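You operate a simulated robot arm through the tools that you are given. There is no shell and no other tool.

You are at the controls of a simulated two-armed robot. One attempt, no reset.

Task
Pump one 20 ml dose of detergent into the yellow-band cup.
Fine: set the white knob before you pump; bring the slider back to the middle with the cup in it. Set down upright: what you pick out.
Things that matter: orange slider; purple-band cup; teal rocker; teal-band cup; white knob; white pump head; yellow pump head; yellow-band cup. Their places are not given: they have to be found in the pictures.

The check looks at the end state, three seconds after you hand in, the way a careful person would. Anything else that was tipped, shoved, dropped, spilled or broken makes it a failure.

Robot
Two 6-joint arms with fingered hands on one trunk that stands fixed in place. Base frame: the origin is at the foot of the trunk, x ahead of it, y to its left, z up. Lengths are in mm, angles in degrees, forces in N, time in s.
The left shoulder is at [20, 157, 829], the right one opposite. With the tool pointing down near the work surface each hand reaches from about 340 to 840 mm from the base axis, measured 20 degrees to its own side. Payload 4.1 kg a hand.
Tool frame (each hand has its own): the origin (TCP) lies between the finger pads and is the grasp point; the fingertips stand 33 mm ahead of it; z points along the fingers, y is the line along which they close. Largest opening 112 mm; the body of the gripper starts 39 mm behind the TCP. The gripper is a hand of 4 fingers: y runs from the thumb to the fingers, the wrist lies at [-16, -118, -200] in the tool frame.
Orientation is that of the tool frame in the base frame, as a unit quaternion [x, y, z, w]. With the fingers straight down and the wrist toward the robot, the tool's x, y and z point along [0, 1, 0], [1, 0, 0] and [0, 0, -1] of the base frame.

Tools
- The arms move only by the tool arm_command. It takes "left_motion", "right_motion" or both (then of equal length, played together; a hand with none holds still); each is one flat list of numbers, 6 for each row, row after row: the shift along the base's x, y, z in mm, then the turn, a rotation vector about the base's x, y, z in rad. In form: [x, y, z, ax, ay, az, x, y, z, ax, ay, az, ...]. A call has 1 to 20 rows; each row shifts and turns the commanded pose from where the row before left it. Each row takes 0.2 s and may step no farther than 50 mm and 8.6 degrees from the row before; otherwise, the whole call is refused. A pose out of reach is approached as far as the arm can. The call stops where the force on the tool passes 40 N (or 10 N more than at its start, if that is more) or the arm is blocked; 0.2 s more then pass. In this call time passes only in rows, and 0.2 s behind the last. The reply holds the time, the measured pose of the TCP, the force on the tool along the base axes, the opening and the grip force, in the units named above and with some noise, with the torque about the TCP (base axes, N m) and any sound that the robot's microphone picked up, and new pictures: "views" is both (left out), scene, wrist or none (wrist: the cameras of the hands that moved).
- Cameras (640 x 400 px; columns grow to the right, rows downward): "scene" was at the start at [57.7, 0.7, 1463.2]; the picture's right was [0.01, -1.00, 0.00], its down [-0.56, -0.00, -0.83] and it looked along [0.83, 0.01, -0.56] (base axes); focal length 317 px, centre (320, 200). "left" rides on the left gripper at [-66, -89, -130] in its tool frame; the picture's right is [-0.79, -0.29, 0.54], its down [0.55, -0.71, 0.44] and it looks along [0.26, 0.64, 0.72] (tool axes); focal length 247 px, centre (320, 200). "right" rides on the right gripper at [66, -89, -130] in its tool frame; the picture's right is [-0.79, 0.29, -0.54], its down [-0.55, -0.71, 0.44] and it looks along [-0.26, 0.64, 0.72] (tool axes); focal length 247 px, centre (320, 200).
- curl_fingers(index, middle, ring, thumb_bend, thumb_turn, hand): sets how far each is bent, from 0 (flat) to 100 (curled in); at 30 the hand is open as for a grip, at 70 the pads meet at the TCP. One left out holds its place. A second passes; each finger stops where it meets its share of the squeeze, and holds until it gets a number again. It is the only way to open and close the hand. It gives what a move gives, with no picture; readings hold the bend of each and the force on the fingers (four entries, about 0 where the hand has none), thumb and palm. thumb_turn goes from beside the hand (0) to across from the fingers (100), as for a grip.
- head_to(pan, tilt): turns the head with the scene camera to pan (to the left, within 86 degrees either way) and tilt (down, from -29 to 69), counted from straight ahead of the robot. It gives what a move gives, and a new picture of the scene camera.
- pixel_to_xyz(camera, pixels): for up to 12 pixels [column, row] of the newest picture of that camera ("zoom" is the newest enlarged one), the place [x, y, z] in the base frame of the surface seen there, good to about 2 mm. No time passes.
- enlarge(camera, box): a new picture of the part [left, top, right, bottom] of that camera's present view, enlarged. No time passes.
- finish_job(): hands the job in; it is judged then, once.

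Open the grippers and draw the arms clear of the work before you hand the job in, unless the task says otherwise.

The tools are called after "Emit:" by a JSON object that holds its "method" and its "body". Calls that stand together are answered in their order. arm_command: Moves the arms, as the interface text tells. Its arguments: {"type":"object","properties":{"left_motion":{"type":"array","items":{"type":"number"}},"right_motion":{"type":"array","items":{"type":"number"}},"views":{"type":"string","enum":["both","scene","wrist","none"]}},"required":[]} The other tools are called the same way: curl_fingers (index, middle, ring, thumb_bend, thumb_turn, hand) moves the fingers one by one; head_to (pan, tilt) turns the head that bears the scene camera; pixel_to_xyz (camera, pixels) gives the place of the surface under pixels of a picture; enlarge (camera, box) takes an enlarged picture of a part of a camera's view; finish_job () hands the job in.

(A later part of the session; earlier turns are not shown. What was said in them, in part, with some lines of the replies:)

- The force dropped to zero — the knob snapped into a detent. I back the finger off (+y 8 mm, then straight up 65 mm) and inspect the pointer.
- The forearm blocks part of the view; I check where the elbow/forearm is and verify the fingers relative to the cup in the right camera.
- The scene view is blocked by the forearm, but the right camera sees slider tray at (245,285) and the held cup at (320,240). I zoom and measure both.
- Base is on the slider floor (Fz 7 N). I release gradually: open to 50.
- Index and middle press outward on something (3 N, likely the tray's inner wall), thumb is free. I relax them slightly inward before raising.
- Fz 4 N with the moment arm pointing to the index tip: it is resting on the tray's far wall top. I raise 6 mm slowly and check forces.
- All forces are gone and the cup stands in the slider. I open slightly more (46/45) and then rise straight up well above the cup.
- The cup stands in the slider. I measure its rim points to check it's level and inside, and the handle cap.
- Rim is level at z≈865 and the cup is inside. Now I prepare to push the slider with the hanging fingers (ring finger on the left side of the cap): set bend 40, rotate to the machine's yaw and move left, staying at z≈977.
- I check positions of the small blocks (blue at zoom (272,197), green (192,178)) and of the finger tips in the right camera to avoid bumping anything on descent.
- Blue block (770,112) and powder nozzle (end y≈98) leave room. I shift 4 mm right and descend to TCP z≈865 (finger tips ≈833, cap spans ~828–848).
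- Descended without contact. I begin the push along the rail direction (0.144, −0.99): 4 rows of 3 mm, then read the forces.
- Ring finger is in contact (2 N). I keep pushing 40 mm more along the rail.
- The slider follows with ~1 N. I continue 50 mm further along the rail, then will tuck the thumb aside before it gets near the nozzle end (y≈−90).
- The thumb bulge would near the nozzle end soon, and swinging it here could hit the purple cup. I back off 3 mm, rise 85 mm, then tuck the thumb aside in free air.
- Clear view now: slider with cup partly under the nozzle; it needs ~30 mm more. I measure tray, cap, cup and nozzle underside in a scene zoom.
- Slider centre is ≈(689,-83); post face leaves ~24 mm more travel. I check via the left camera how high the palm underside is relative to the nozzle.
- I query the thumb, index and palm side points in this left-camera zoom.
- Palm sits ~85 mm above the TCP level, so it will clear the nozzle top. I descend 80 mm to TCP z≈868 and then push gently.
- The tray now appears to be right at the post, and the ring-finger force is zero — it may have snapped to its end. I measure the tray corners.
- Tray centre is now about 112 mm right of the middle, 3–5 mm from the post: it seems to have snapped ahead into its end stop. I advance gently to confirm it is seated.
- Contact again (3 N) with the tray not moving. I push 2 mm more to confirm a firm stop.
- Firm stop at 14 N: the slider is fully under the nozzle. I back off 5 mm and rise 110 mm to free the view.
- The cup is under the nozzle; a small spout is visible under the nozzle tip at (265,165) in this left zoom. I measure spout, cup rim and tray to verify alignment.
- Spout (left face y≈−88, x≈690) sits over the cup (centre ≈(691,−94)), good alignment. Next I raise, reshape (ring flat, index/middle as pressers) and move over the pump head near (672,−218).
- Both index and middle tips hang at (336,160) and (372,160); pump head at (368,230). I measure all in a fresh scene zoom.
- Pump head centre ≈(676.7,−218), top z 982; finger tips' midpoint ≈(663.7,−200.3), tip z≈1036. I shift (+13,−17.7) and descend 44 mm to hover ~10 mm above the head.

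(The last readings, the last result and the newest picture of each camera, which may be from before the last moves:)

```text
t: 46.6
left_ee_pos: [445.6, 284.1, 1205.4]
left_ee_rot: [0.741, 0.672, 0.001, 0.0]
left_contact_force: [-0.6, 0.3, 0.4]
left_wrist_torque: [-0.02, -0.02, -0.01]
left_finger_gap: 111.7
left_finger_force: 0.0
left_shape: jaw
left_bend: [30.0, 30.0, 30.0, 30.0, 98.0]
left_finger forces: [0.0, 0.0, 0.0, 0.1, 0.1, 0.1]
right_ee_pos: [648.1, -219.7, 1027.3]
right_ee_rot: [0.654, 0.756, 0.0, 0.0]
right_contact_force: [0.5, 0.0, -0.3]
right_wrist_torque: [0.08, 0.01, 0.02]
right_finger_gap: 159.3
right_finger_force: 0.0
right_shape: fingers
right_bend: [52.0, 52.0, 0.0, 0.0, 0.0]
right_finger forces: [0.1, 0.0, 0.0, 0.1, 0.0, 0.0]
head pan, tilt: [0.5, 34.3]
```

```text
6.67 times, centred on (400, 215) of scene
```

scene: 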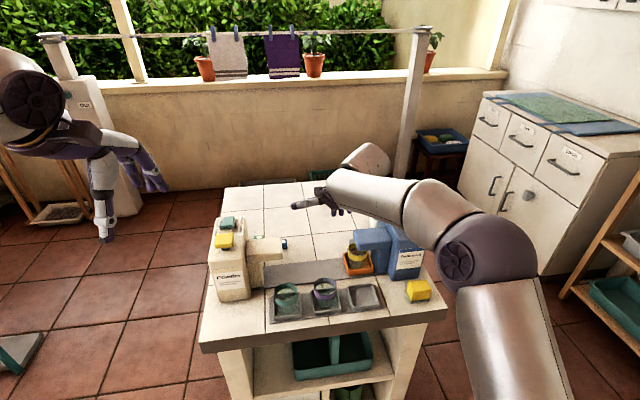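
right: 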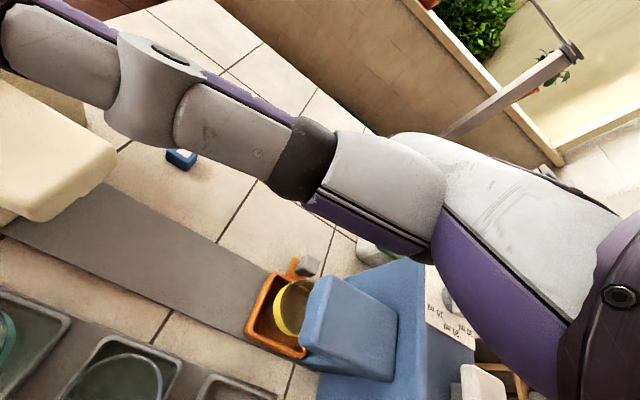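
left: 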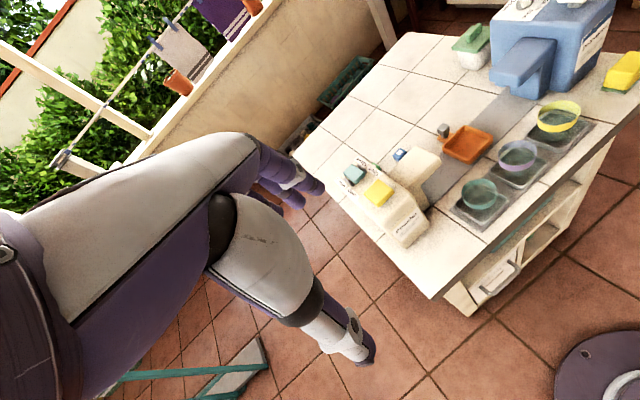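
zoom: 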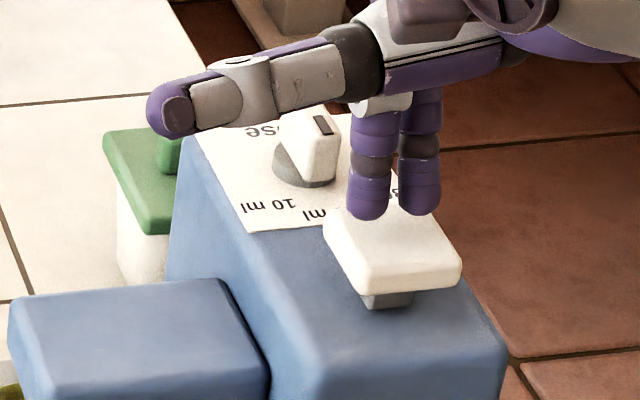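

Fingers hover above the head. I descend 9 mm in 3 mm rows and look for first contact.

Emit:
{"method": "arm_command", "body": {"right_motion": [0, 0, -3, 0, 0, 0, 0, 0, -3, 0, 0, 0, 0, 0, -3, 0, 0, 0], "views": "none"}}

Emit:
{"method": "enlarge", "body": {"camera": "scene", "box": [360, 185, 440, 245]}}

```text
t: 47.4
left_ee_pos: [444.2, 283.3, 1204.8]
left_ee_rot: [0.741, 0.671, 0.0, 0.0]
left_contact_force: [0.6, 0.0, -0.5]
left_wrist_torque: [0.0, -0.01, 0.0]
left_finger_gap: 111.8
left_finger_force: 0.1
left_shape: jaw
left_bend: [30.0, 30.0, 30.0, 30.0, 98.0]
left_finger forces: [0.0, 0.0, 0.0, 0.0, 0.0, 0.0]
right_ee_pos: [646.4, -220.1, 1019.1]
right_ee_rot: [0.654, 0.756, 0.0, 0.0]
right_contact_force: [1.3, -0.7, 1.1]
right_wrist_torque: [-0.05, -0.06, 0.01]
right_finger_gap: 159.3
right_finger_force: 0.3
right_shape: fingers
right_bend: [52.0, 52.0, 0.0, 0.0, 0.0]
right_finger forces: [0.0, 1.3, 0.1, 0.0, 0.0, 0.0]
head pan, tilt: [0.5, 34.3]
```

```text
6.67 times, centred on (400, 215) of scene
```

zoom: 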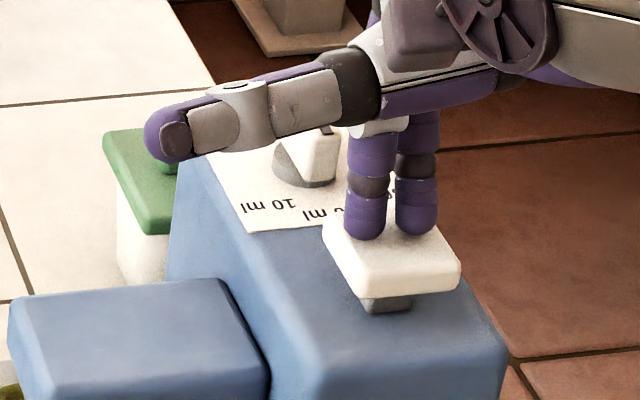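

First touch on the pump (1.3 N). I press down 12 mm in one smooth call and read the force.

Emit:
{"method": "arm_command", "body": {"right_motion": [0, 0, -3, 0, 0, 0, 0, 0, -3, 0, 0, 0, 0, 0, -3, 0, 0, 0, 0, 0, -3, 0, 0, 0], "views": "none"}}

Emit:
{"method": "enlarge", "body": {"camera": "scene", "box": [360, 185, 440, 245]}}

```text
t: 48.4
left_ee_pos: [444.6, 284.5, 1205.6]
left_ee_rot: [0.741, 0.672, 0.001, 0.001]
left_contact_force: [-1.1, -0.6, -0.8]
left_wrist_torque: [-0.01, -0.01, 0.01]
left_finger_gap: 111.6
left_finger_force: 0.2
left_shape: jaw
left_bend: [30.0, 30.0, 30.0, 30.0, 98.0]
left_finger forces: [0.0, 0.0, 0.1, 0.0, 0.0, 0.1]
right_ee_pos: [645.3, -221.4, 1007.4]
right_ee_rot: [0.654, 0.757, 0.001, 0.001]
right_contact_force: [1.3, 0.0, 8.0]
right_wrist_torque: [0.01, -0.3, 0.03]
right_finger_gap: 159.4
right_finger_force: 3.6
right_shape: fingers
right_bend: [52.0, 51.0, 0.0, 0.0, 0.0]
right_finger forces: [0.0, 7.1, 0.0, 0.0, 0.0, 0.0]
head pan, tilt: [0.5, 34.3]
heard: click
```

```text
6.67 times, centred on (400, 215) of scene
```

zoom: 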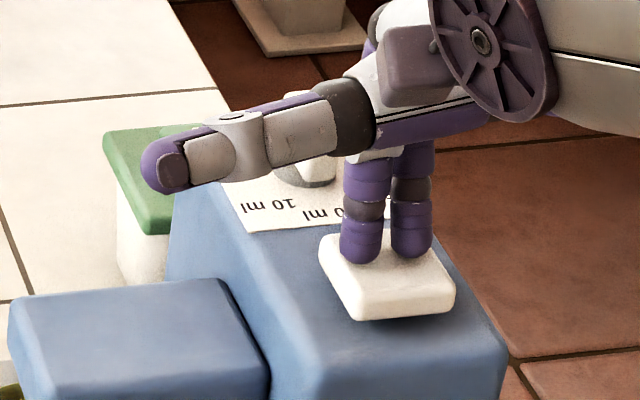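

A click was heard at 8 N with the head ~11 mm down. While holding, I look at the cup from the left camera.

Emit:
{"method": "enlarge", "body": {"camera": "left", "box": [480, 65, 540, 120]}}

Emit:
{"method": "enlarge", "body": {"camera": "scene", "box": [340, 230, 400, 280]}}

```text
7.27 times, centred on (510, 92) of left
```

zoom: 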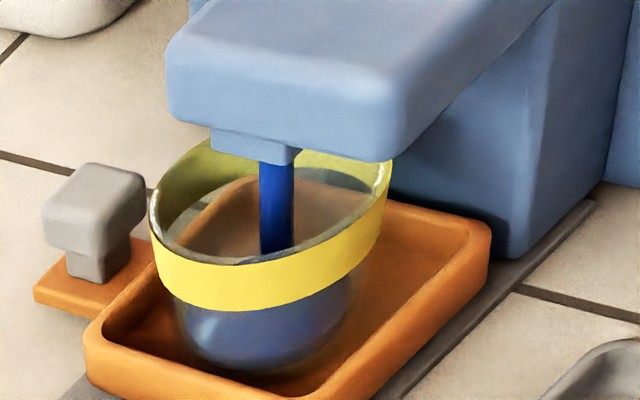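

```text
8.00 times, centred on (370, 255) of scene
```

zoom: 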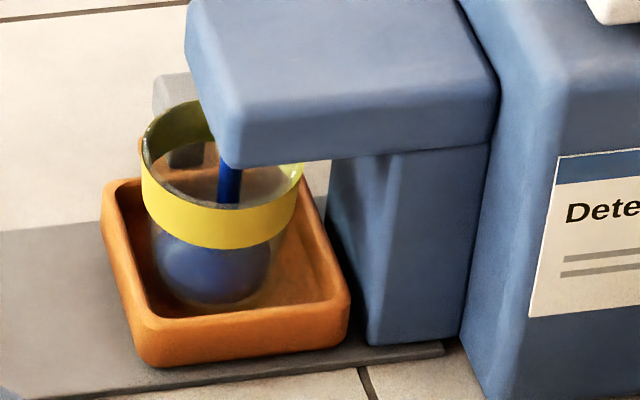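

Blue detergent is streaming into the cup. I hold still for about 1.6 s so the dose finishes.

Emit:
{"method": "arm_command", "body": {"right_motion": [0, 0, 0, 0, 0, 0, 0, 0, 0, 0, 0, 0, 0, 0, 0, 0, 0, 0, 0, 0, 0, 0, 0, 0, 0, 0, 0, 0, 0, 0, 0, 0, 0, 0, 0, 0, 0, 0, 0, 0, 0, 0], "views": "none"}}

Emit:
{"method": "enlarge", "body": {"camera": "left", "box": [480, 65, 540, 120]}}

```text
t: 50.0
left_ee_pos: [444.8, 283.6, 1205.2]
left_ee_rot: [0.741, 0.672, 0.001, 0.001]
left_contact_force: [0.1, -0.8, -0.2]
left_wrist_torque: [0.02, -0.01, 0.01]
left_finger_gap: 111.6
left_finger_force: 0.0
left_shape: jaw
left_bend: [30.0, 30.0, 30.0, 30.0, 98.0]
left_finger forces: [0.1, 0.0, 0.0, 0.0, 0.0, 0.1]
right_ee_pos: [646.7, -219.1, 1007.6]
right_ee_rot: [0.654, 0.756, 0.001, 0.001]
right_contact_force: [2.1, -0.7, 10.2]
right_wrist_torque: [-0.06, -0.45, -0.03]
right_finger_gap: 159.6
right_finger_force: 5.5
right_shape: fingers
right_bend: [52.0, 51.0, 0.0, 0.0, 0.0]
right_finger forces: [0.1, 10.0, 0.0, 0.1, 0.1, 0.0]
head pan, tilt: [0.5, 34.3]
```

```text
7.27 times, centred on (510, 92) of left
```

zoom: 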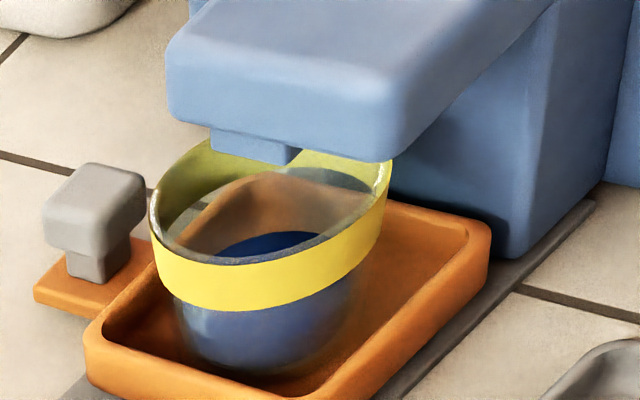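

Stream has stopped; detergent is in the cup. I release the pump by rising straight up 70 mm.

Emit:
{"method": "arm_command", "body": {"right_motion": [0, 0, 5, 0, 0, 0, 0, 0, 10, 0, 0, 0, 0, 0, 20, 0, 0, 0, 0, 0, 25, 0, 0, 0, 0, 0, 20, 0, 0, 0], "views": "scene"}}

Emit:
{"method": "enlarge", "body": {"camera": "left", "box": [480, 65, 540, 120]}}

Emit:
{"method": "enlarge", "body": {"camera": "scene", "box": [340, 180, 440, 260]}}

```text
t: 51.2
left_ee_pos: [445.2, 283.3, 1205.1]
left_ee_rot: [0.741, 0.671, 0.0, 0.0]
left_contact_force: [0.6, -0.2, -0.5]
left_wrist_torque: [0.03, 0.01, 0.0]
left_finger_gap: 111.6
left_finger_force: 0.0
left_shape: jaw
left_bend: [30.0, 30.0, 30.0, 30.0, 98.0]
left_finger forces: [0.0, 0.0, 0.0, 0.0, 0.1, 0.0]
right_ee_pos: [646.3, -220.7, 1087.0]
right_ee_rot: [0.654, 0.756, 0.0, 0.0]
right_contact_force: [0.3, 0.1, 0.3]
right_wrist_torque: [0.02, 0.01, -0.01]
right_finger_gap: 159.5
right_finger_force: 0.1
right_shape: fingers
right_bend: [52.0, 52.0, 0.0, 0.0, 0.0]
right_finger forces: [0.0, 0.0, 0.0, 0.1, 0.0, 0.0]
head pan, tilt: [0.5, 34.3]
```

scene: 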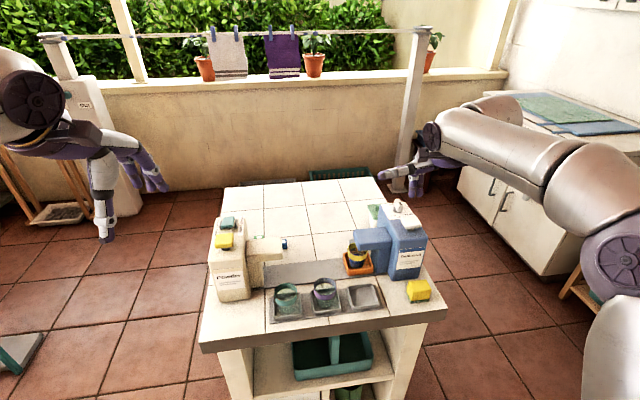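

```text
7.27 times, centred on (510, 92) of left
```

zoom: 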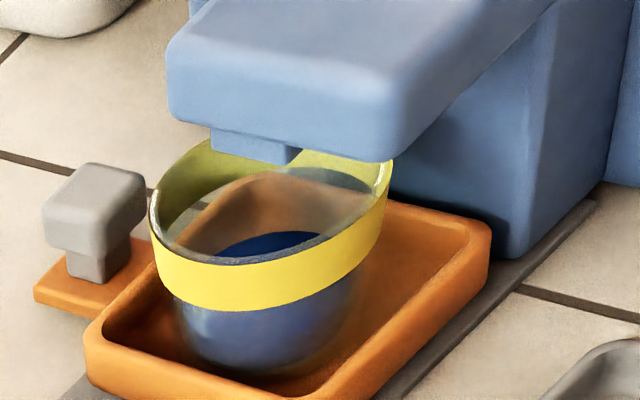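

```text
5.00 times, centred on (390, 220) of scene
```

zoom: 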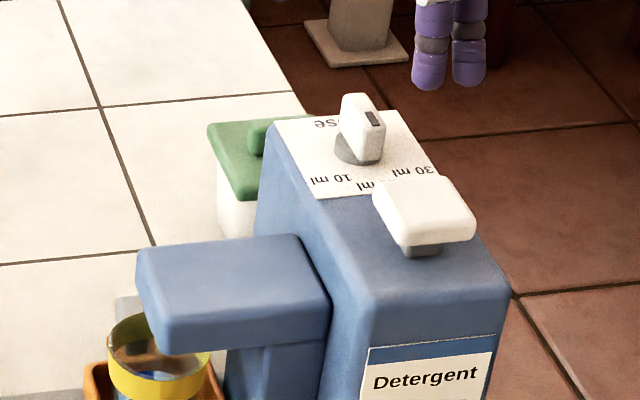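

Pump returned up, dose is in the cup, knob still at 20 ml. Now I plan the return push with the ring finger on the right side of the cap; I measure the cap's top corners from the left-camera zoom.

Emit:
{"method": "enlarge", "body": {"camera": "left", "box": [480, 65, 540, 120]}}

Emit:
{"method": "pixel_to_xyz", "body": {"camera": "zoom", "pixels": [[88, 166], [142, 180], [115, 205], [48, 205], [95, 185], [100, 225], [60, 225], [135, 215], [45, 290], [150, 240], [480, 230], [95, 340]]}}

```text
7.27 times, centred on (510, 92) of left
```

zoom: 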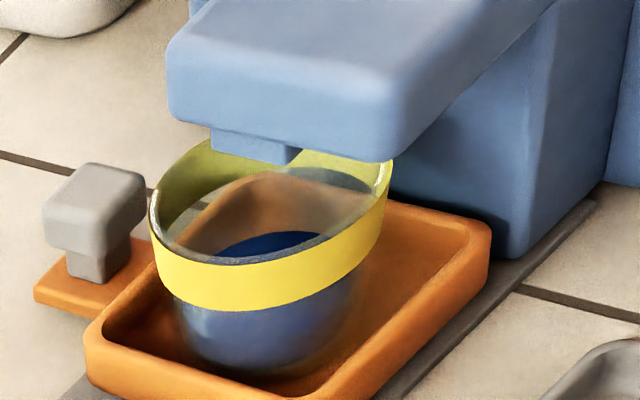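

```text
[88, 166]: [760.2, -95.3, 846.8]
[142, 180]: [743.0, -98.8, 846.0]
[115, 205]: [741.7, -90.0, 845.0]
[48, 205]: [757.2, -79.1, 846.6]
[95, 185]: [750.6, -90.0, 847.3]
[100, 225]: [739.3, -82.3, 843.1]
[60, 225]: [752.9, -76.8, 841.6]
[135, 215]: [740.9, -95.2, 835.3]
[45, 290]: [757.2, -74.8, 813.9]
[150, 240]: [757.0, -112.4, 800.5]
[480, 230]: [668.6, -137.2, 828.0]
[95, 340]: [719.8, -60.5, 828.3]
```

Cap centre is ≈(750,−89). Before descending over the nozzle I need the palm underside height; I zoom on the hand in the scene view.

Emit:
{"method": "enlarge", "body": {"camera": "scene", "box": [370, 120, 480, 210]}}

```text
4.44 times, centred on (425, 165) of scene
```

zoom: 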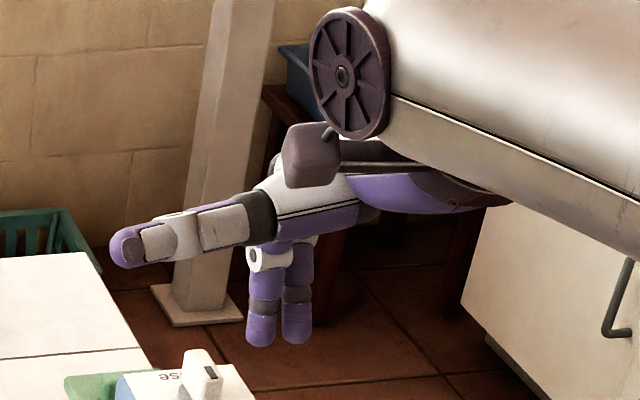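

Emit:
{"method": "pixel_to_xyz", "body": {"camera": "zoom", "pixels": [[285, 235], [310, 230], [340, 226], [355, 222], [372, 212], [400, 210], [440, 208], [262, 240], [300, 245], [230, 240], [360, 190], [380, 200]]}}

```text
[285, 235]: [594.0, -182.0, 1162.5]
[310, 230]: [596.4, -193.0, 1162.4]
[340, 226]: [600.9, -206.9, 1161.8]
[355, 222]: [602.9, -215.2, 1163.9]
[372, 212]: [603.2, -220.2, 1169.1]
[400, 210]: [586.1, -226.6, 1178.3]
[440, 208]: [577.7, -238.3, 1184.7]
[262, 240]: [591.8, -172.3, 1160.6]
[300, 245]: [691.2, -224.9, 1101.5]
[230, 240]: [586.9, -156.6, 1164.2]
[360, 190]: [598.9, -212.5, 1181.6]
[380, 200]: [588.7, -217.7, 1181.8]
```

Palm underside is ≈+74 mm above the TCP, so at TCP z 868 it clears the nozzle top (924) by ~15 mm. I move above the cap and reshape: ring hanging at 40, index/middle flat.

Emit:
{"method": "arm_command", "body": {"right_motion": [11, 26, 0, 0, 0, 0, 11, 26, 0, 0, 0, 0, 11, 26, 0, 0, 0, 0, 11, 27, 0, 0, 0, 0, 11, 27, 0, 0, 0, 0], "views": "none"}}

Emit:
{"method": "curl_fingers", "body": {"hand": "right", "index": 0, "middle": 0, "ring": 40}}

Emit:
{"method": "arm_command", "body": {"right_motion": [0, 0, -30, 0, 0, 0, 0, 0, -30, 0, 0, 0, 0, 0, -30, 0, 0, 0, 0, 0, -22, 0, 0, 0], "views": "both"}}

Emit:
{"method": "enlarge", "body": {"camera": "left", "box": [430, 10, 590, 140]}}

Emit:
{"method": "enlarge", "body": {"camera": "scene", "box": [320, 180, 440, 280]}}

```text
t: 52.4
left_ee_pos: [444.7, 284.2, 1205.2]
left_ee_rot: [0.741, 0.672, 0.0, 0.001]
left_contact_force: [-0.1, -0.9, -0.1]
left_wrist_torque: [0.04, -0.05, 0.03]
left_finger_gap: 111.6
left_finger_force: 0.1
left_shape: jaw
left_bend: [30.0, 30.0, 30.0, 30.0, 98.0]
left_finger forces: [0.0, 0.1, 0.0, 0.1, 0.0, 0.0]
right_ee_pos: [700.4, -88.1, 1085.5]
right_ee_rot: [0.655, 0.756, 0.0, 0.0]
right_contact_force: [-0.1, 0.2, 0.8]
right_wrist_torque: [0.02, -0.03, 0.05]
right_finger_gap: 159.2
right_finger_force: 0.1
right_shape: fingers
right_bend: [52.0, 52.0, 0.0, 0.0, 0.0]
right_finger forces: [0.0, 0.0, 0.0, 0.0, 0.1, 0.0]
head pan, tilt: [0.5, 34.3]
```

```text
t: 53.4
left_ee_pos: [445.2, 283.5, 1205.3]
left_ee_rot: [0.741, 0.672, 0.0, 0.0]
left_contact_force: [0.3, 0.5, 0.4]
left_wrist_torque: [0.01, 0.01, -0.02]
left_finger_gap: 111.4
left_finger_force: 0.1
left_shape: jaw
left_bend: [30.0, 30.0, 30.0, 30.0, 98.0]
left_finger forces: [0.0, 0.0, 0.0, 0.0, 0.0, 0.1]
right_ee_pos: [700.3, -88.1, 1087.3]
right_ee_rot: [0.654, 0.757, 0.0, 0.0]
right_contact_force: [-0.8, -0.8, 0.1]
right_wrist_torque: [0.02, -0.03, 0.04]
right_finger_gap: 185.0
right_finger_force: 0.0
right_shape: fingers
right_bend: [0.0, 0.0, 40.0, 0.0, 0.0]
right_finger forces: [0.0, 0.0, 0.0, 0.0, 0.0, 0.1]
head pan, tilt: [0.5, 34.3]
```

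```text
t: 54.4
left_ee_pos: [443.9, 283.5, 1204.3]
left_ee_rot: [0.741, 0.672, 0.0, -0.001]
left_contact_force: [-0.7, -0.6, 0.5]
left_wrist_torque: [-0.01, 0.0, -0.01]
left_finger_gap: 111.8
left_finger_force: 0.0
left_shape: jaw
left_bend: [30.0, 30.0, 30.0, 30.0, 98.0]
left_finger forces: [0.0, 0.1, 0.1, 0.1, 0.0, 0.0]
right_ee_pos: [701.2, -90.8, 973.7]
right_ee_rot: [0.655, 0.756, 0.0, 0.0]
right_contact_force: [0.1, -0.1, 0.6]
right_wrist_torque: [-0.01, -0.01, -0.01]
right_finger_gap: 185.4
right_finger_force: 0.0
right_shape: fingers
right_bend: [0.0, 0.0, 40.0, 0.0, 0.0]
right_finger forces: [0.0, 0.0, 0.0, 0.0, 0.1, 0.1]
head pan, tilt: [0.5, 34.3]
```

scene: 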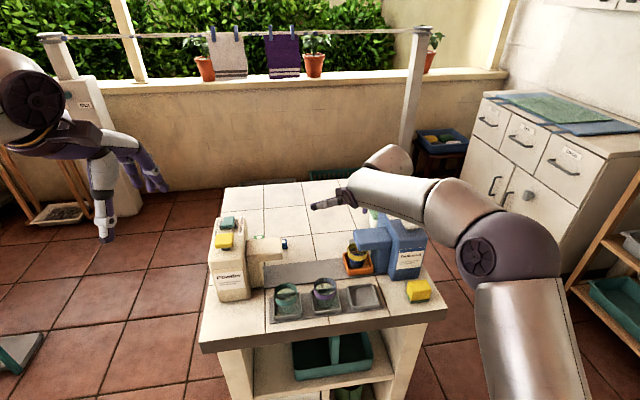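
right: 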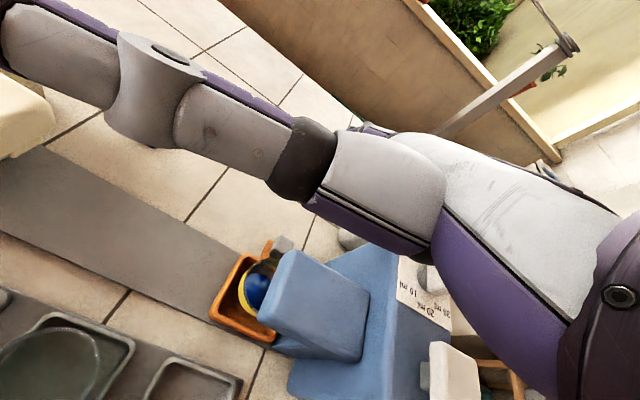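

```text
3.08 times, centred on (510, 75) of left
```

zoom: 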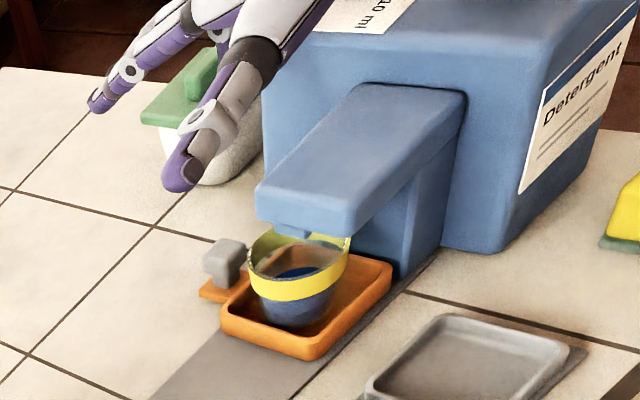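

```text
4.00 times, centred on (380, 230) of scene
```

zoom: 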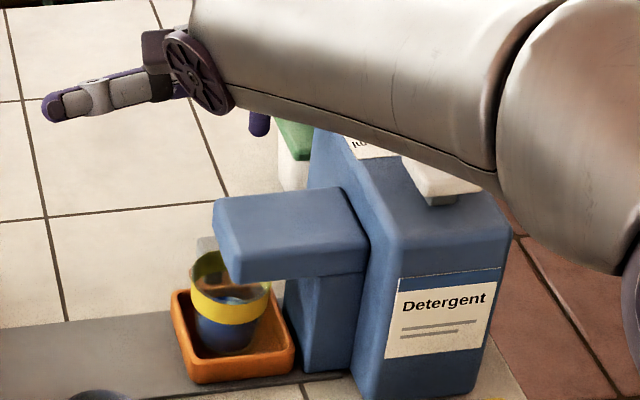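

Ring tip is visible at (258,125) in the scene zoom. I measure it, and separately the flat fingers in the left view.

Emit:
{"method": "pixel_to_xyz", "body": {"camera": "zoom", "pixels": [[258, 128], [255, 122], [264, 122], [295, 135], [320, 190], [215, 205], [350, 190], [290, 180]]}}

Emit:
{"method": "pixel_to_xyz", "body": {"camera": "left", "pixels": [[462, 43], [470, 37], [480, 28], [489, 64], [505, 45], [495, 36], [490, 45]]}}

```text
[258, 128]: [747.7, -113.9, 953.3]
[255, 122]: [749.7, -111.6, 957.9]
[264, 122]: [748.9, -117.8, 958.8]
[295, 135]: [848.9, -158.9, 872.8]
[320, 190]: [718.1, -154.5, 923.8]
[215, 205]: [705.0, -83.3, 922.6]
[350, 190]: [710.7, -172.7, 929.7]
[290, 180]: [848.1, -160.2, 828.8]
```

```text
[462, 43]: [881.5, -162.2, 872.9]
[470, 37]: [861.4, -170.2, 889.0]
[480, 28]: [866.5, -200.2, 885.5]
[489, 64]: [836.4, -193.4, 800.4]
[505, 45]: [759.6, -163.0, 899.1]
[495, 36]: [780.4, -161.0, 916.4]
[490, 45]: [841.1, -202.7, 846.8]
```

Ring centre ≈(755,−115); cap right face ≈ y −98: ~9 mm gap. I check the flat fingers' heights with a left zoom.

Emit:
{"method": "enlarge", "body": {"camera": "left", "box": [430, 10, 530, 90]}}

Emit:
{"method": "pixel_to_xyz", "body": {"camera": "zoom", "pixels": [[105, 155], [155, 110], [230, 30], [290, 70], [240, 290], [330, 210], [345, 145], [320, 90]]}}

```text
5.00 times, centred on (480, 50) of left
```

zoom: 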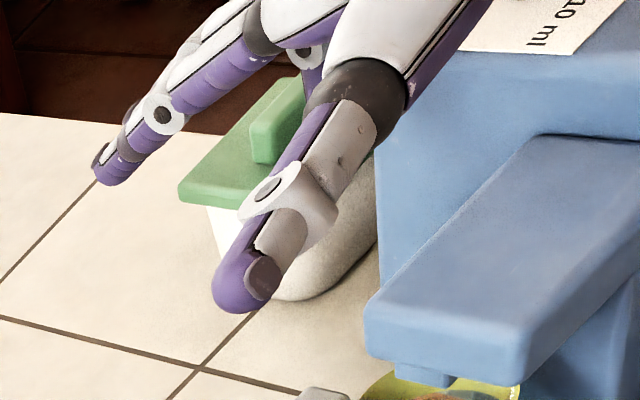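

```text
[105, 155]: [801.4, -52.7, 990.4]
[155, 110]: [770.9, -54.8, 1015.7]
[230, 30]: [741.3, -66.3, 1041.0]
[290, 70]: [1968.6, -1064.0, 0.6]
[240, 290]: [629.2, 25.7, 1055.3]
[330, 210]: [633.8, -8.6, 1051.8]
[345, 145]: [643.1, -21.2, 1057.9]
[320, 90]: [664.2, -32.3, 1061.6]
```

Index tip is well clear. I descend 95 mm in steps, then check forces before the last bit.

Emit:
{"method": "arm_command", "body": {"right_motion": [0, 0, -25, 0, 0, 0, 0, 0, -25, 0, 0, 0, 0, 0, -25, 0, 0, 0, 0, 0, -20, 0, 0, 0], "views": "none"}}

Emit:
{"method": "enlarge", "body": {"camera": "left", "box": [440, 30, 580, 140]}}

Emit:
{"method": "enlarge", "body": {"camera": "scene", "box": [320, 200, 420, 290]}}

```text
t: 55.4
left_ee_pos: [444.4, 282.7, 1205.6]
left_ee_rot: [0.741, 0.672, 0.001, 0.0]
left_contact_force: [-0.4, -0.2, -0.1]
left_wrist_torque: [0.0, -0.02, -0.01]
left_finger_gap: 111.6
left_finger_force: 0.1
left_shape: jaw
left_bend: [30.0, 30.0, 30.0, 30.0, 98.0]
left_finger forces: [0.1, 0.0, 0.0, 0.1, 0.0, 0.1]
right_ee_pos: [702.3, -90.1, 879.0]
right_ee_rot: [0.654, 0.756, 0.0, 0.0]
right_contact_force: [-0.2, 0.3, 0.1]
right_wrist_torque: [-0.04, -0.02, -0.01]
right_finger_gap: 185.3
right_finger_force: 0.1
right_shape: fingers
right_bend: [0.0, 0.0, 40.0, 0.0, 0.0]
right_finger forces: [0.0, 0.0, 0.0, 0.1, 0.1, 0.0]
head pan, tilt: [0.5, 34.3]
```

```text
3.64 times, centred on (510, 85) of left
```

zoom: 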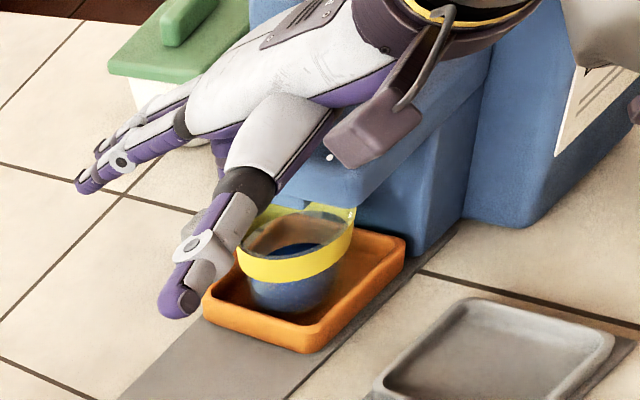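

```text
4.44 times, centred on (370, 245) of scene
```

zoom: 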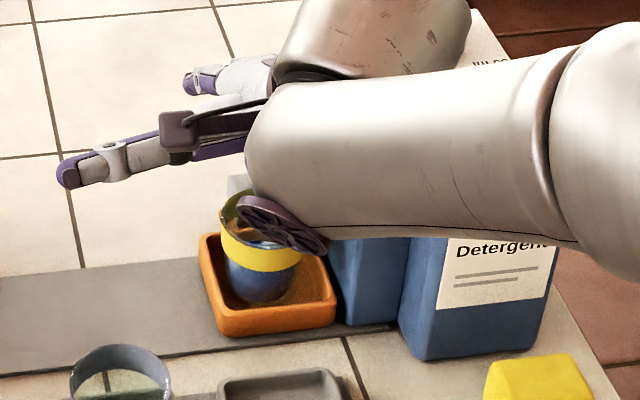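

No contact at TCP z 879. I descend 10 mm more in small steps.

Emit:
{"method": "arm_command", "body": {"right_motion": [0, 0, -4, 0, 0, 0, 0, 0, -4, 0, 0, 0, 0, 0, -3, 0, 0, 0], "views": "none"}}

```text
t: 56.2
left_ee_pos: [445.4, 282.9, 1204.7]
left_ee_rot: [0.741, 0.672, 0.001, 0.0]
left_contact_force: [1.0, 0.0, 0.4]
left_wrist_torque: [-0.02, 0.02, 0.01]
left_finger_gap: 111.5
left_finger_force: 0.1
left_shape: jaw
left_bend: [30.0, 30.0, 30.0, 30.0, 98.0]
left_finger forces: [0.1, 0.0, 0.0, 0.0, 0.0, 0.0]
right_ee_pos: [701.5, -89.4, 869.9]
right_ee_rot: [0.654, 0.756, 0.001, 0.0]
right_contact_force: [-0.6, -0.5, -1.0]
right_wrist_torque: [0.03, 0.02, -0.02]
right_finger_gap: 184.9
right_finger_force: 0.1
right_shape: fingers
right_bend: [0.0, 0.0, 40.0, 0.0, 0.0]
right_finger forces: [0.0, 0.1, 0.0, 0.1, 0.0, 0.0]
head pan, tilt: [0.5, 34.3]
```

Free at z 870. Now I push left along the rail (−0.144, +0.99): 12 mm in 3 mm rows, then read.

Emit:
{"method": "arm_command", "body": {"right_motion": [-0.43, 3, 0, 0, 0, 0, -0.43, 3, 0, 0, 0, 0, -0.43, 3, 0, 0, 0, 0, -0.43, 3, 0, 0, 0, 0], "views": "none"}}

Emit:
{"method": "enlarge", "body": {"camera": "scene", "box": [320, 200, 420, 290]}}

```text
t: 57.2
left_ee_pos: [443.9, 285.7, 1204.6]
left_ee_rot: [0.741, 0.672, 0.0, 0.001]
left_contact_force: [-0.3, -0.5, 0.7]
left_wrist_torque: [0.0, -0.03, 0.01]
left_finger_gap: 111.4
left_finger_force: 0.1
left_shape: jaw
left_bend: [30.0, 30.0, 30.0, 30.0, 98.0]
left_finger forces: [0.1, 0.0, 0.1, 0.1, 0.1, 0.1]
right_ee_pos: [699.6, -76.9, 869.3]
right_ee_rot: [0.654, 0.756, 0.001, 0.001]
right_contact_force: [0.9, -1.9, 0.3]
right_wrist_torque: [-0.06, -0.02, -0.11]
right_finger_gap: 185.1
right_finger_force: 1.1
right_shape: fingers
right_bend: [0.0, 0.0, 40.0, 0.0, 0.0]
right_finger forces: [0.0, 0.0, 2.0, 0.1, 0.0, 0.1]
head pan, tilt: [0.5, 34.3]
```

```text
4.44 times, centred on (370, 245) of scene
```

zoom: 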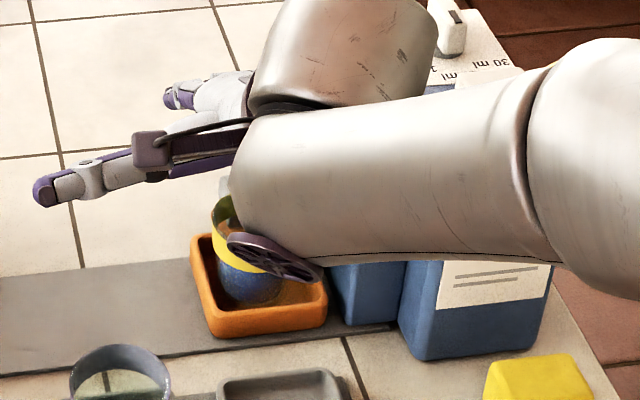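

The slider has started moving (2 N). I push on 48 mm along the rail.

Emit:
{"method": "arm_command", "body": {"right_motion": [-0.58, 4, 0, 0, 0, 0, -0.58, 4, 0, 0, 0, 0, -0.58, 4, 0, 0, 0, 0, -0.58, 4, 0, 0, 0, 0, -0.58, 4, 0, 0, 0, 0, -0.58, 4, 0, 0, 0, 0, -0.58, 4, 0, 0, 0, 0, -0.58, 4, 0, 0, 0, 0, -0.58, 4, 0, 0, 0, 0, -0.58, 4, 0, 0, 0, 0, -0.58, 4, 0, 0, 0, 0, -0.58, 4, 0, 0, 0, 0], "views": "both"}}

Emit:
{"method": "enlarge", "body": {"camera": "scene", "box": [280, 200, 400, 290]}}

Emit:
{"method": "enlarge", "body": {"camera": "left", "box": [420, 30, 560, 150]}}

```text
t: 59.8
left_ee_pos: [444.0, 283.0, 1204.2]
left_ee_rot: [0.741, 0.672, -0.001, 0.0]
left_contact_force: [0.3, 0.1, -0.9]
left_wrist_torque: [-0.01, 0.02, -0.02]
left_finger_gap: 111.6
left_finger_force: 0.1
left_shape: jaw
left_bend: [30.0, 30.0, 30.0, 30.0, 98.0]
left_finger forces: [0.0, 0.1, 0.0, 0.0, 0.0, 0.0]
right_ee_pos: [690.8, -28.0, 868.0]
right_ee_rot: [0.654, 0.756, -0.001, 0.0]
right_contact_force: [-0.1, -1.5, -0.6]
right_wrist_torque: [-0.01, 0.01, -0.04]
right_finger_gap: 185.0
right_finger_force: 0.0
right_shape: fingers
right_bend: [0.0, 0.0, 40.0, 0.0, 0.0]
right_finger forces: [0.1, 0.0, 0.7, 0.0, 0.0, 0.1]
head pan, tilt: [0.5, 34.3]
```

scene: 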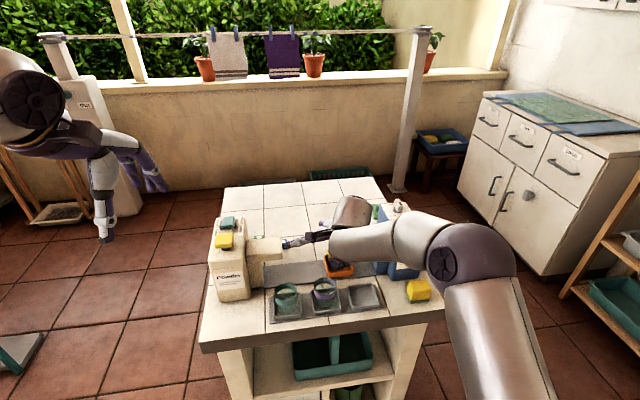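
right: 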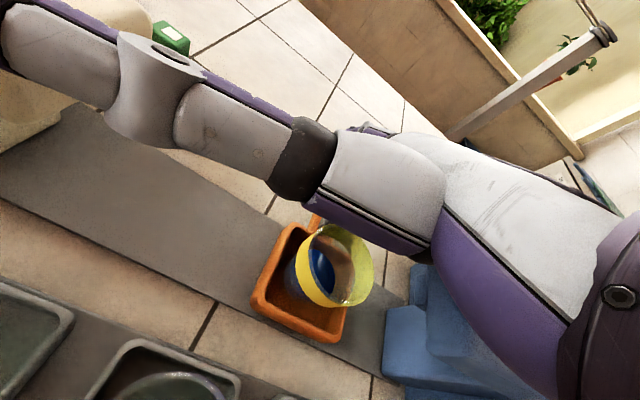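

```text
4.44 times, centred on (340, 245) of scene
```

zoom: 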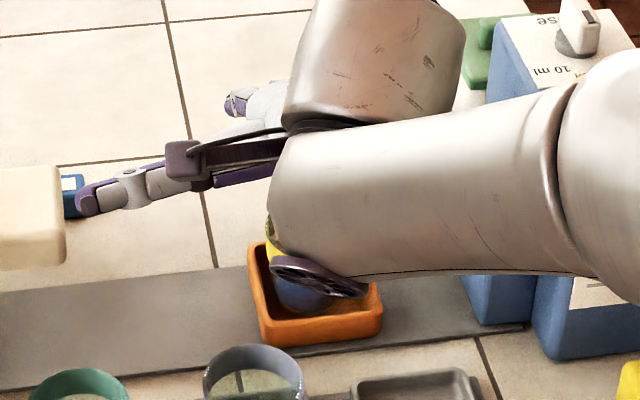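

```text
3.33 times, centred on (490, 90) of left
```

zoom: 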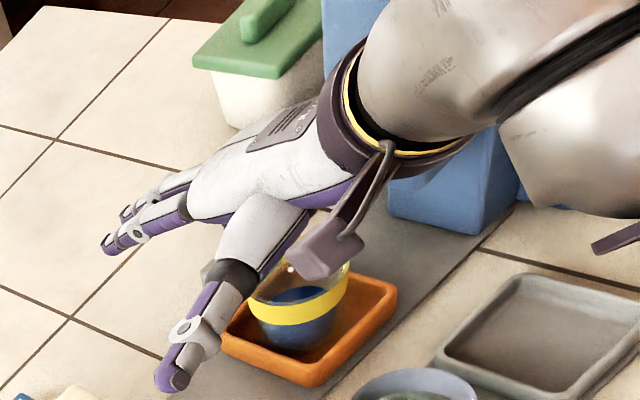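

Slider is at about s≈52 mm from the middle with the cup standing in it. I push another 36 mm.

Emit:
{"method": "arm_command", "body": {"right_motion": [-0.58, 4, 0, 0, 0, 0, -0.58, 4, 0, 0, 0, 0, -0.58, 4, 0, 0, 0, 0, -0.58, 4, 0, 0, 0, 0, -0.58, 4, 0, 0, 0, 0, -0.58, 4, 0, 0, 0, 0, -0.58, 4, 0, 0, 0, 0, -0.58, 4, 0, 0, 0, 0, -0.58, 4, 0, 0, 0, 0], "views": "both"}}

Emit:
{"method": "enlarge", "body": {"camera": "scene", "box": [250, 200, 390, 300]}}

Emit:
{"method": "enlarge", "body": {"camera": "right", "box": [200, 180, 420, 380]}}

```text
t: 61.8
left_ee_pos: [443.8, 283.9, 1205.5]
left_ee_rot: [0.741, 0.672, 0.0, -0.001]
left_contact_force: [-0.1, -0.2, -0.8]
left_wrist_torque: [-0.04, 0.0, -0.01]
left_finger_gap: 111.5
left_finger_force: 0.0
left_shape: jaw
left_bend: [30.0, 30.0, 30.0, 30.0, 98.0]
left_finger forces: [0.1, 0.0, 0.1, 0.0, 0.1, 0.0]
right_ee_pos: [687.4, 8.4, 867.5]
right_ee_rot: [0.654, 0.757, -0.001, 0.001]
right_contact_force: [0.0, -0.6, 0.7]
right_wrist_torque: [-0.01, 0.01, -0.04]
right_finger_gap: 185.2
right_finger_force: 0.9
right_shape: fingers
right_bend: [0.0, 0.0, 40.0, 0.0, 0.0]
right_finger forces: [0.1, 0.0, 0.7, 0.0, 0.1, 0.0]
head pan, tilt: [0.5, 34.3]
```

scene: 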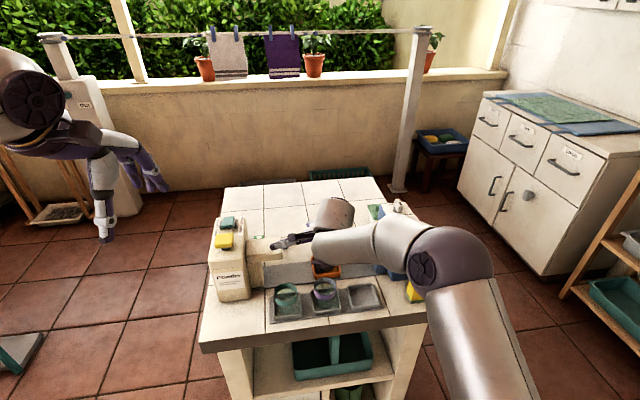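
right: 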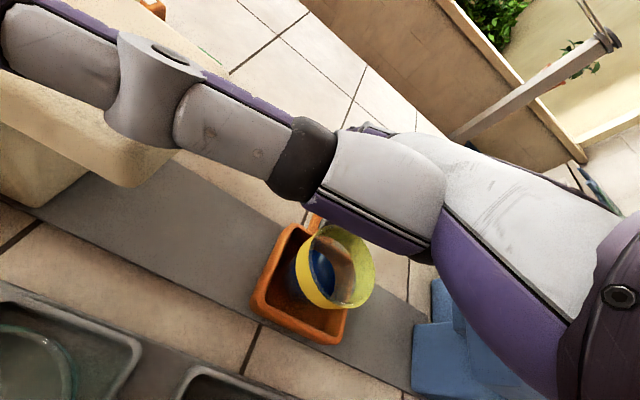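

```text
4.00 times, centred on (320, 250) of scene
```

zoom: 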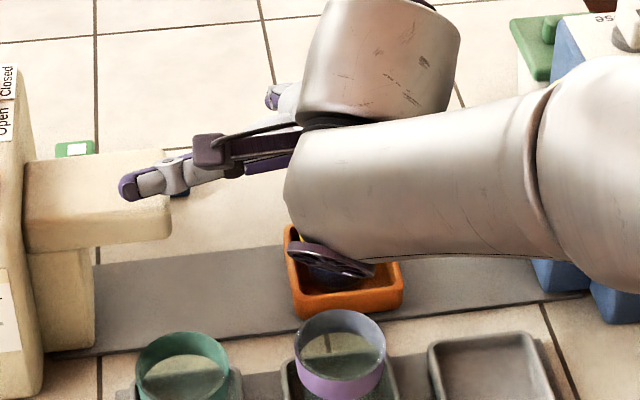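

```text
2.00 times, centred on (310, 280) of right
```

zoom: 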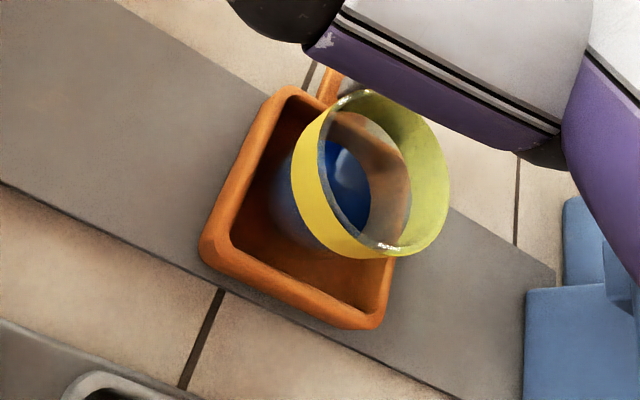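

I measure the tray's left rim corners now to compute the remaining distance (the original near-left rim corner was at ≈(642.6, 37.8), far-left ≈(705,46)).

Emit:
{"method": "pixel_to_xyz", "body": {"camera": "zoom", "pixels": [[212, 243], [287, 93], [375, 318], [247, 170], [290, 290], [330, 90]]}}

```text
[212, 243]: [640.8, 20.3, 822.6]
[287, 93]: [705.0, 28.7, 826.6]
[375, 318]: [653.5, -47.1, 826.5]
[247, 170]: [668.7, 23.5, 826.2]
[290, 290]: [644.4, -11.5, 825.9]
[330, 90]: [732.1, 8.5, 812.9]
```

About 17.5 mm remain. I push 12 mm more in 3 mm rows and re-measure.

Emit:
{"method": "arm_command", "body": {"right_motion": [-0.43, 3, 0, 0, 0, 0, -0.43, 3, 0, 0, 0, 0, -0.43, 3, 0, 0, 0, 0, -0.43, 3, 0, 0, 0, 0], "views": "none"}}

Emit:
{"method": "enlarge", "body": {"camera": "right", "box": [200, 180, 420, 380]}}

```text
t: 62.8
left_ee_pos: [444.6, 284.4, 1204.3]
left_ee_rot: [0.741, 0.672, 0.0, 0.0]
left_contact_force: [-0.6, -0.7, 0.0]
left_wrist_torque: [0.03, -0.01, -0.05]
left_finger_gap: 111.6
left_finger_force: 0.1
left_shape: jaw
left_bend: [30.0, 30.0, 30.0, 30.0, 98.0]
left_finger forces: [0.1, 0.1, 0.0, 0.0, 0.1, 0.0]
right_ee_pos: [686.6, 20.4, 868.7]
right_ee_rot: [0.653, 0.757, 0.0, 0.0]
right_contact_force: [-0.5, 0.6, 0.1]
right_wrist_torque: [-0.02, 0.0, 0.02]
right_finger_gap: 184.8
right_finger_force: 0.1
right_shape: fingers
right_bend: [0.0, 0.0, 40.0, 0.0, 0.0]
right_finger forces: [0.0, 0.0, 0.0, 0.1, 0.0, 0.1]
head pan, tilt: [0.5, 34.3]
```

```text
2.00 times, centred on (310, 280) of right
```

zoom: 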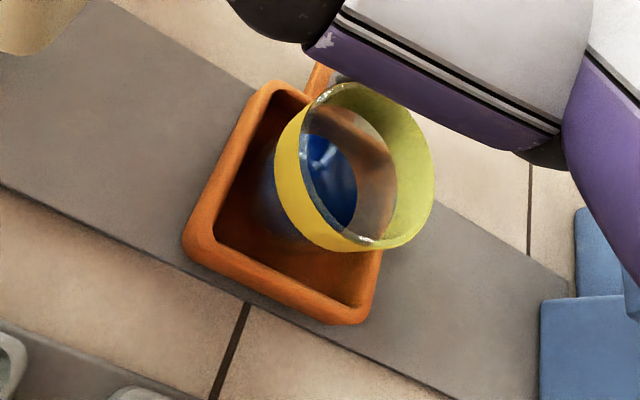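

Force is zero and the tray moved ahead relative to the hand: it seems to have snapped into the middle. I measure its corners.

Emit:
{"method": "pixel_to_xyz", "body": {"camera": "zoom", "pixels": [[196, 238], [272, 88], [358, 315], [232, 165], [275, 285], [318, 80], [300, 100], [345, 90], [430, 180], [360, 245]]}}

```text
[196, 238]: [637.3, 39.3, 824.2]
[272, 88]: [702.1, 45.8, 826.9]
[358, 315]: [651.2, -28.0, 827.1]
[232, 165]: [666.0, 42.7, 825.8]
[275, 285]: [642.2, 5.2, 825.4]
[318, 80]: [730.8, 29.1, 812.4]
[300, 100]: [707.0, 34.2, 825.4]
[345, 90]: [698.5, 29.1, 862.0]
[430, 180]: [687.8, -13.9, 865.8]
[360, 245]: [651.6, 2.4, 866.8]
```

The tray is back at its original middle position (left edge within ~1–2 mm). I back the finger off 4 mm to the right and rise straight up.

Emit:
{"method": "arm_command", "body": {"right_motion": [0.5, -4, 0, 0, 0, 0, 0, 0, 20, 0, 0, 0, 0, 0, 30, 0, 0, 0, 0, 0, 30, 0, 0, 0, 0, 0, 30, 0, 0, 0, 0, 0, 30, 0, 0, 0], "views": "both"}}

Emit:
{"method": "enlarge", "body": {"camera": "left", "box": [400, 60, 560, 180]}}

```text
t: 64.2
left_ee_pos: [443.5, 283.0, 1205.5]
left_ee_rot: [0.741, 0.671, 0.0, 0.0]
left_contact_force: [0.0, 0.0, -0.3]
left_wrist_torque: [0.01, 0.01, 0.01]
left_finger_gap: 111.6
left_finger_force: 0.1
left_shape: jaw
left_bend: [30.0, 30.0, 30.0, 30.0, 98.0]
left_finger forces: [0.0, 0.1, 0.0, 0.1, 0.0, 0.1]
right_ee_pos: [684.6, 15.7, 1007.1]
right_ee_rot: [0.653, 0.757, 0.0, 0.0]
right_contact_force: [0.8, -0.1, 0.8]
right_wrist_torque: [0.01, 0.0, 0.01]
right_finger_gap: 185.1
right_finger_force: 0.2
right_shape: fingers
right_bend: [0.0, 0.0, 40.0, 0.0, 0.0]
right_finger forces: [0.0, 0.0, 0.0, 0.0, 0.0, 0.0]
head pan, tilt: [0.5, 34.3]
```

scene: 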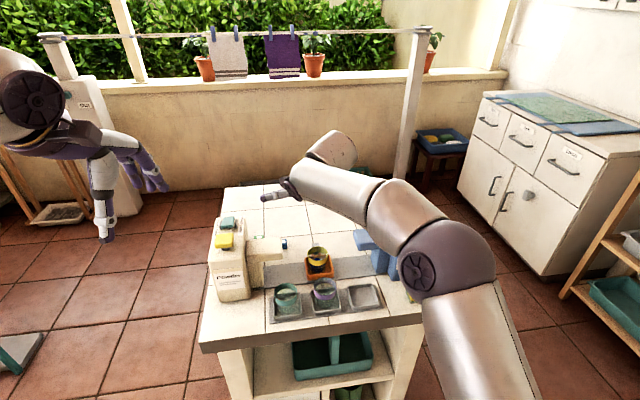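
right: 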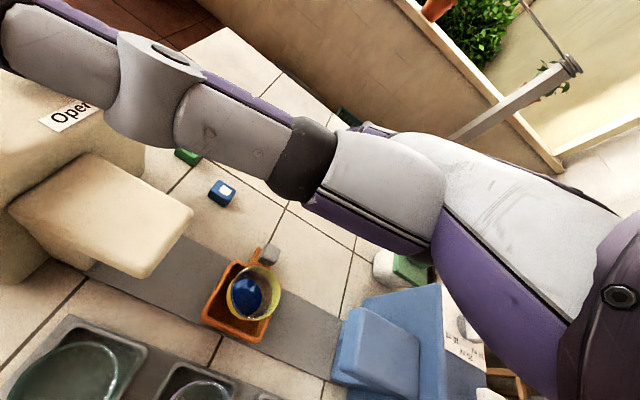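

```text
3.33 times, centred on (480, 120) of left
```

zoom: 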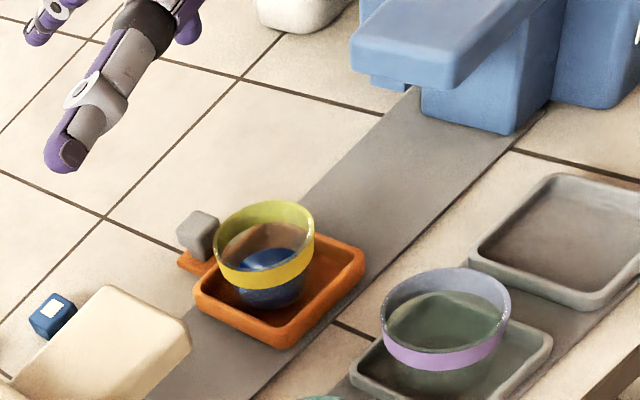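

Cup with blue detergent stands in the slider at the middle; everything else looks untouched. I raise the arm and withdraw it to the right, back near its start pose.

Emit:
{"method": "arm_command", "body": {"right_motion": [0, 0, 25, 0, 0, 0, 0, 0, 30, 0, 0, 0, 0, 0, 30, 0, 0, 0, -5, -10, 20, 0, 0, 0, -20, -40, 5, 0, 0, 0, -20, -40, 5, 0, 0, 0, -20, -40, 5, 0, 0, 0, -20, -40, 5, 0, 0, 0, -20, -40, 5, 0, 0, -0.06, -20, -40, 5, 0, 0, -0.06, -20, -40, 5, 0, 0, -0.06, -20, -40, 5, 0, 0, -0.06], "views": "both"}}

Emit:
{"method": "curl_fingers", "body": {"hand": "right", "index": 30, "middle": 30, "ring": 30, "thumb_bend": 30, "thumb_turn": 98}}

Emit:
{"method": "enlarge", "body": {"camera": "scene", "box": [200, 180, 450, 336]}}

```text
t: 66.8
left_ee_pos: [445.0, 283.9, 1204.9]
left_ee_rot: [0.741, 0.671, 0.0, 0.0]
left_contact_force: [1.0, 0.4, 0.0]
left_wrist_torque: [-0.05, 0.03, -0.04]
left_finger_gap: 112.0
left_finger_force: 0.0
left_shape: jaw
left_bend: [30.0, 30.0, 30.0, 30.0, 98.0]
left_finger forces: [0.0, 0.0, 0.1, 0.0, 0.0, 0.0]
right_ee_pos: [613.9, -308.1, 1222.7]
right_ee_rot: [0.74, 0.673, 0.0, -0.001]
right_contact_force: [-0.1, -0.2, -0.1]
right_wrist_torque: [-0.05, 0.02, 0.0]
right_finger_gap: 185.1
right_finger_force: 0.0
right_shape: fingers
right_bend: [0.0, 0.0, 40.0, 0.0, 0.0]
right_finger forces: [0.0, 0.1, 0.1, 0.0, 0.0, 0.0]
right hand out of reach, approached as far as the arm can: row 5, 6, 7, 8, 9, 10, 11, 12
head pan, tilt: [0.5, 34.3]
```

scene: 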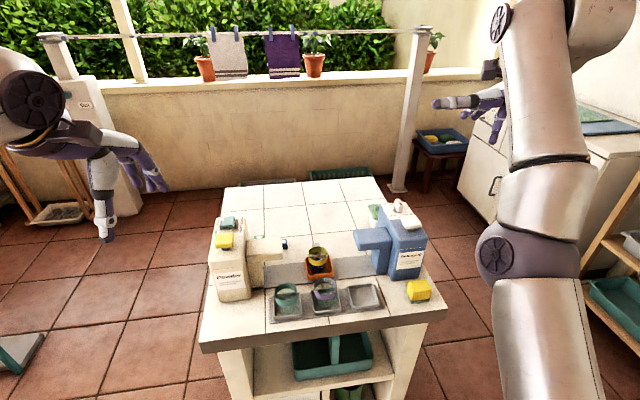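
right: 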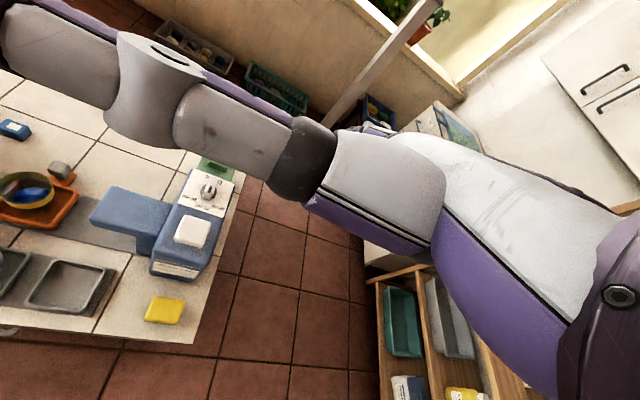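

```text
t: 67.8
left_ee_pos: [445.2, 283.2, 1205.2]
left_ee_rot: [0.741, 0.672, 0.0, -0.001]
left_contact_force: [0.0, -0.4, -0.5]
left_wrist_torque: [-0.02, 0.02, 0.0]
left_finger_gap: 111.2
left_finger_force: 0.0
left_shape: jaw
left_bend: [30.0, 30.0, 30.0, 30.0, 98.0]
left_finger forces: [0.0, 0.1, 0.0, 0.0, 0.1, 0.1]
right_ee_pos: [614.3, -308.2, 1223.8]
right_ee_rot: [0.74, 0.673, -0.001, -0.001]
right_contact_force: [-1.0, -0.6, 0.4]
right_wrist_torque: [0.0, 0.02, 0.0]
right_finger_gap: 113.7
right_finger_force: 0.1
right_shape: fingers
right_bend: [30.0, 30.0, 30.0, 30.0, 95.0]
right_finger forces: [0.0, 0.0, 0.0, 0.0, 0.1, 0.0]
head pan, tilt: [0.5, 34.3]
```

```text
2.56 times, centred on (325, 258) of scene
```

zoom: 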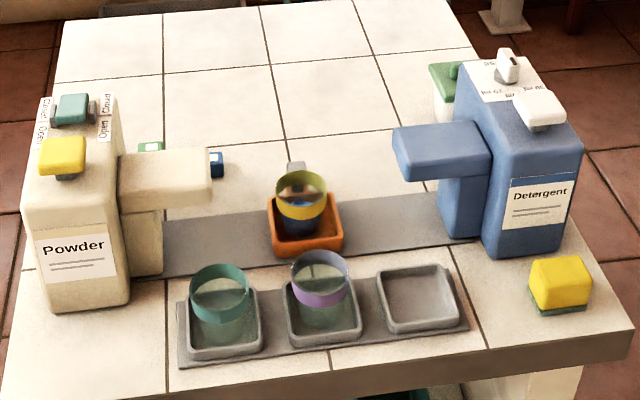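

The tray sits exactly where it started, with the cup upright inside. A last close look at cup, slider and knob before handing in.

Emit:
{"method": "enlarge", "body": {"camera": "scene", "box": [290, 235, 350, 285]}}

Emit:
{"method": "enlarge", "body": {"camera": "scene", "box": [350, 190, 450, 310]}}

```text
8.00 times, centred on (320, 260) of scene
```

zoom: 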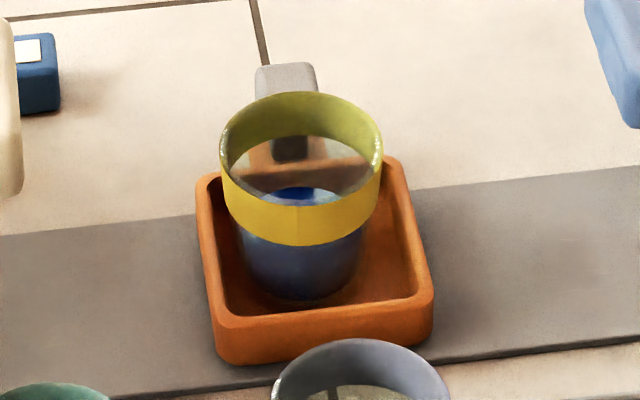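

```text
3.33 times, centred on (400, 250) of scene
```

zoom: 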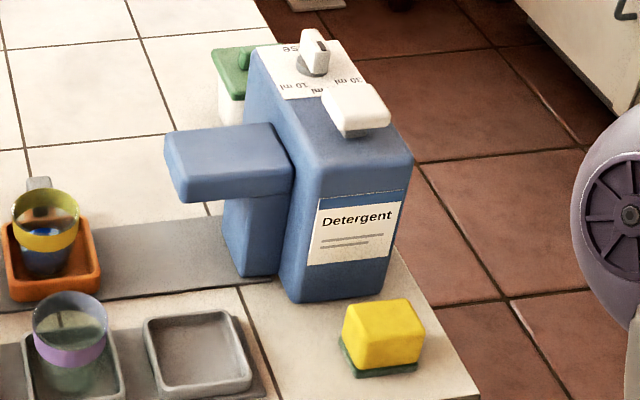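

The cup stands upright in the slider at the middle with one dose in it. There is no spill, the knob is at 20 ml, both hands are open, and both arms are clear. I hand in.

Emit:
{"method": "finish_job", "body": {}}

```text
The job is handed in.
```

I pumped one 20 ml dose of detergent into the yellow-band cup. The cup now stands upright in the orange slider, back at the middle.

- **Knob:** it was on 10 ml. I turned it to 20 ml before pumping, and it clicked into place there.
- **Dose:** I pressed the white pump head once. I heard one click and saw detergent run into the cup and stop. I judged the amount by the knob setting and that single press, because I had no way to measure it.
- **Slider:** it was pushed to its stop under the detergent spout, then back until it settled within about 2 mm of where it started.
- **Everything else:** the purple-band and teal-band cups, the powder unit and the other items on the table look unmoved, and I saw no spill.

Both hands are open and clear of the table. When I drew the right arm back, it stopped about 90 mm short of its starting spot, well above and to the right of the table.
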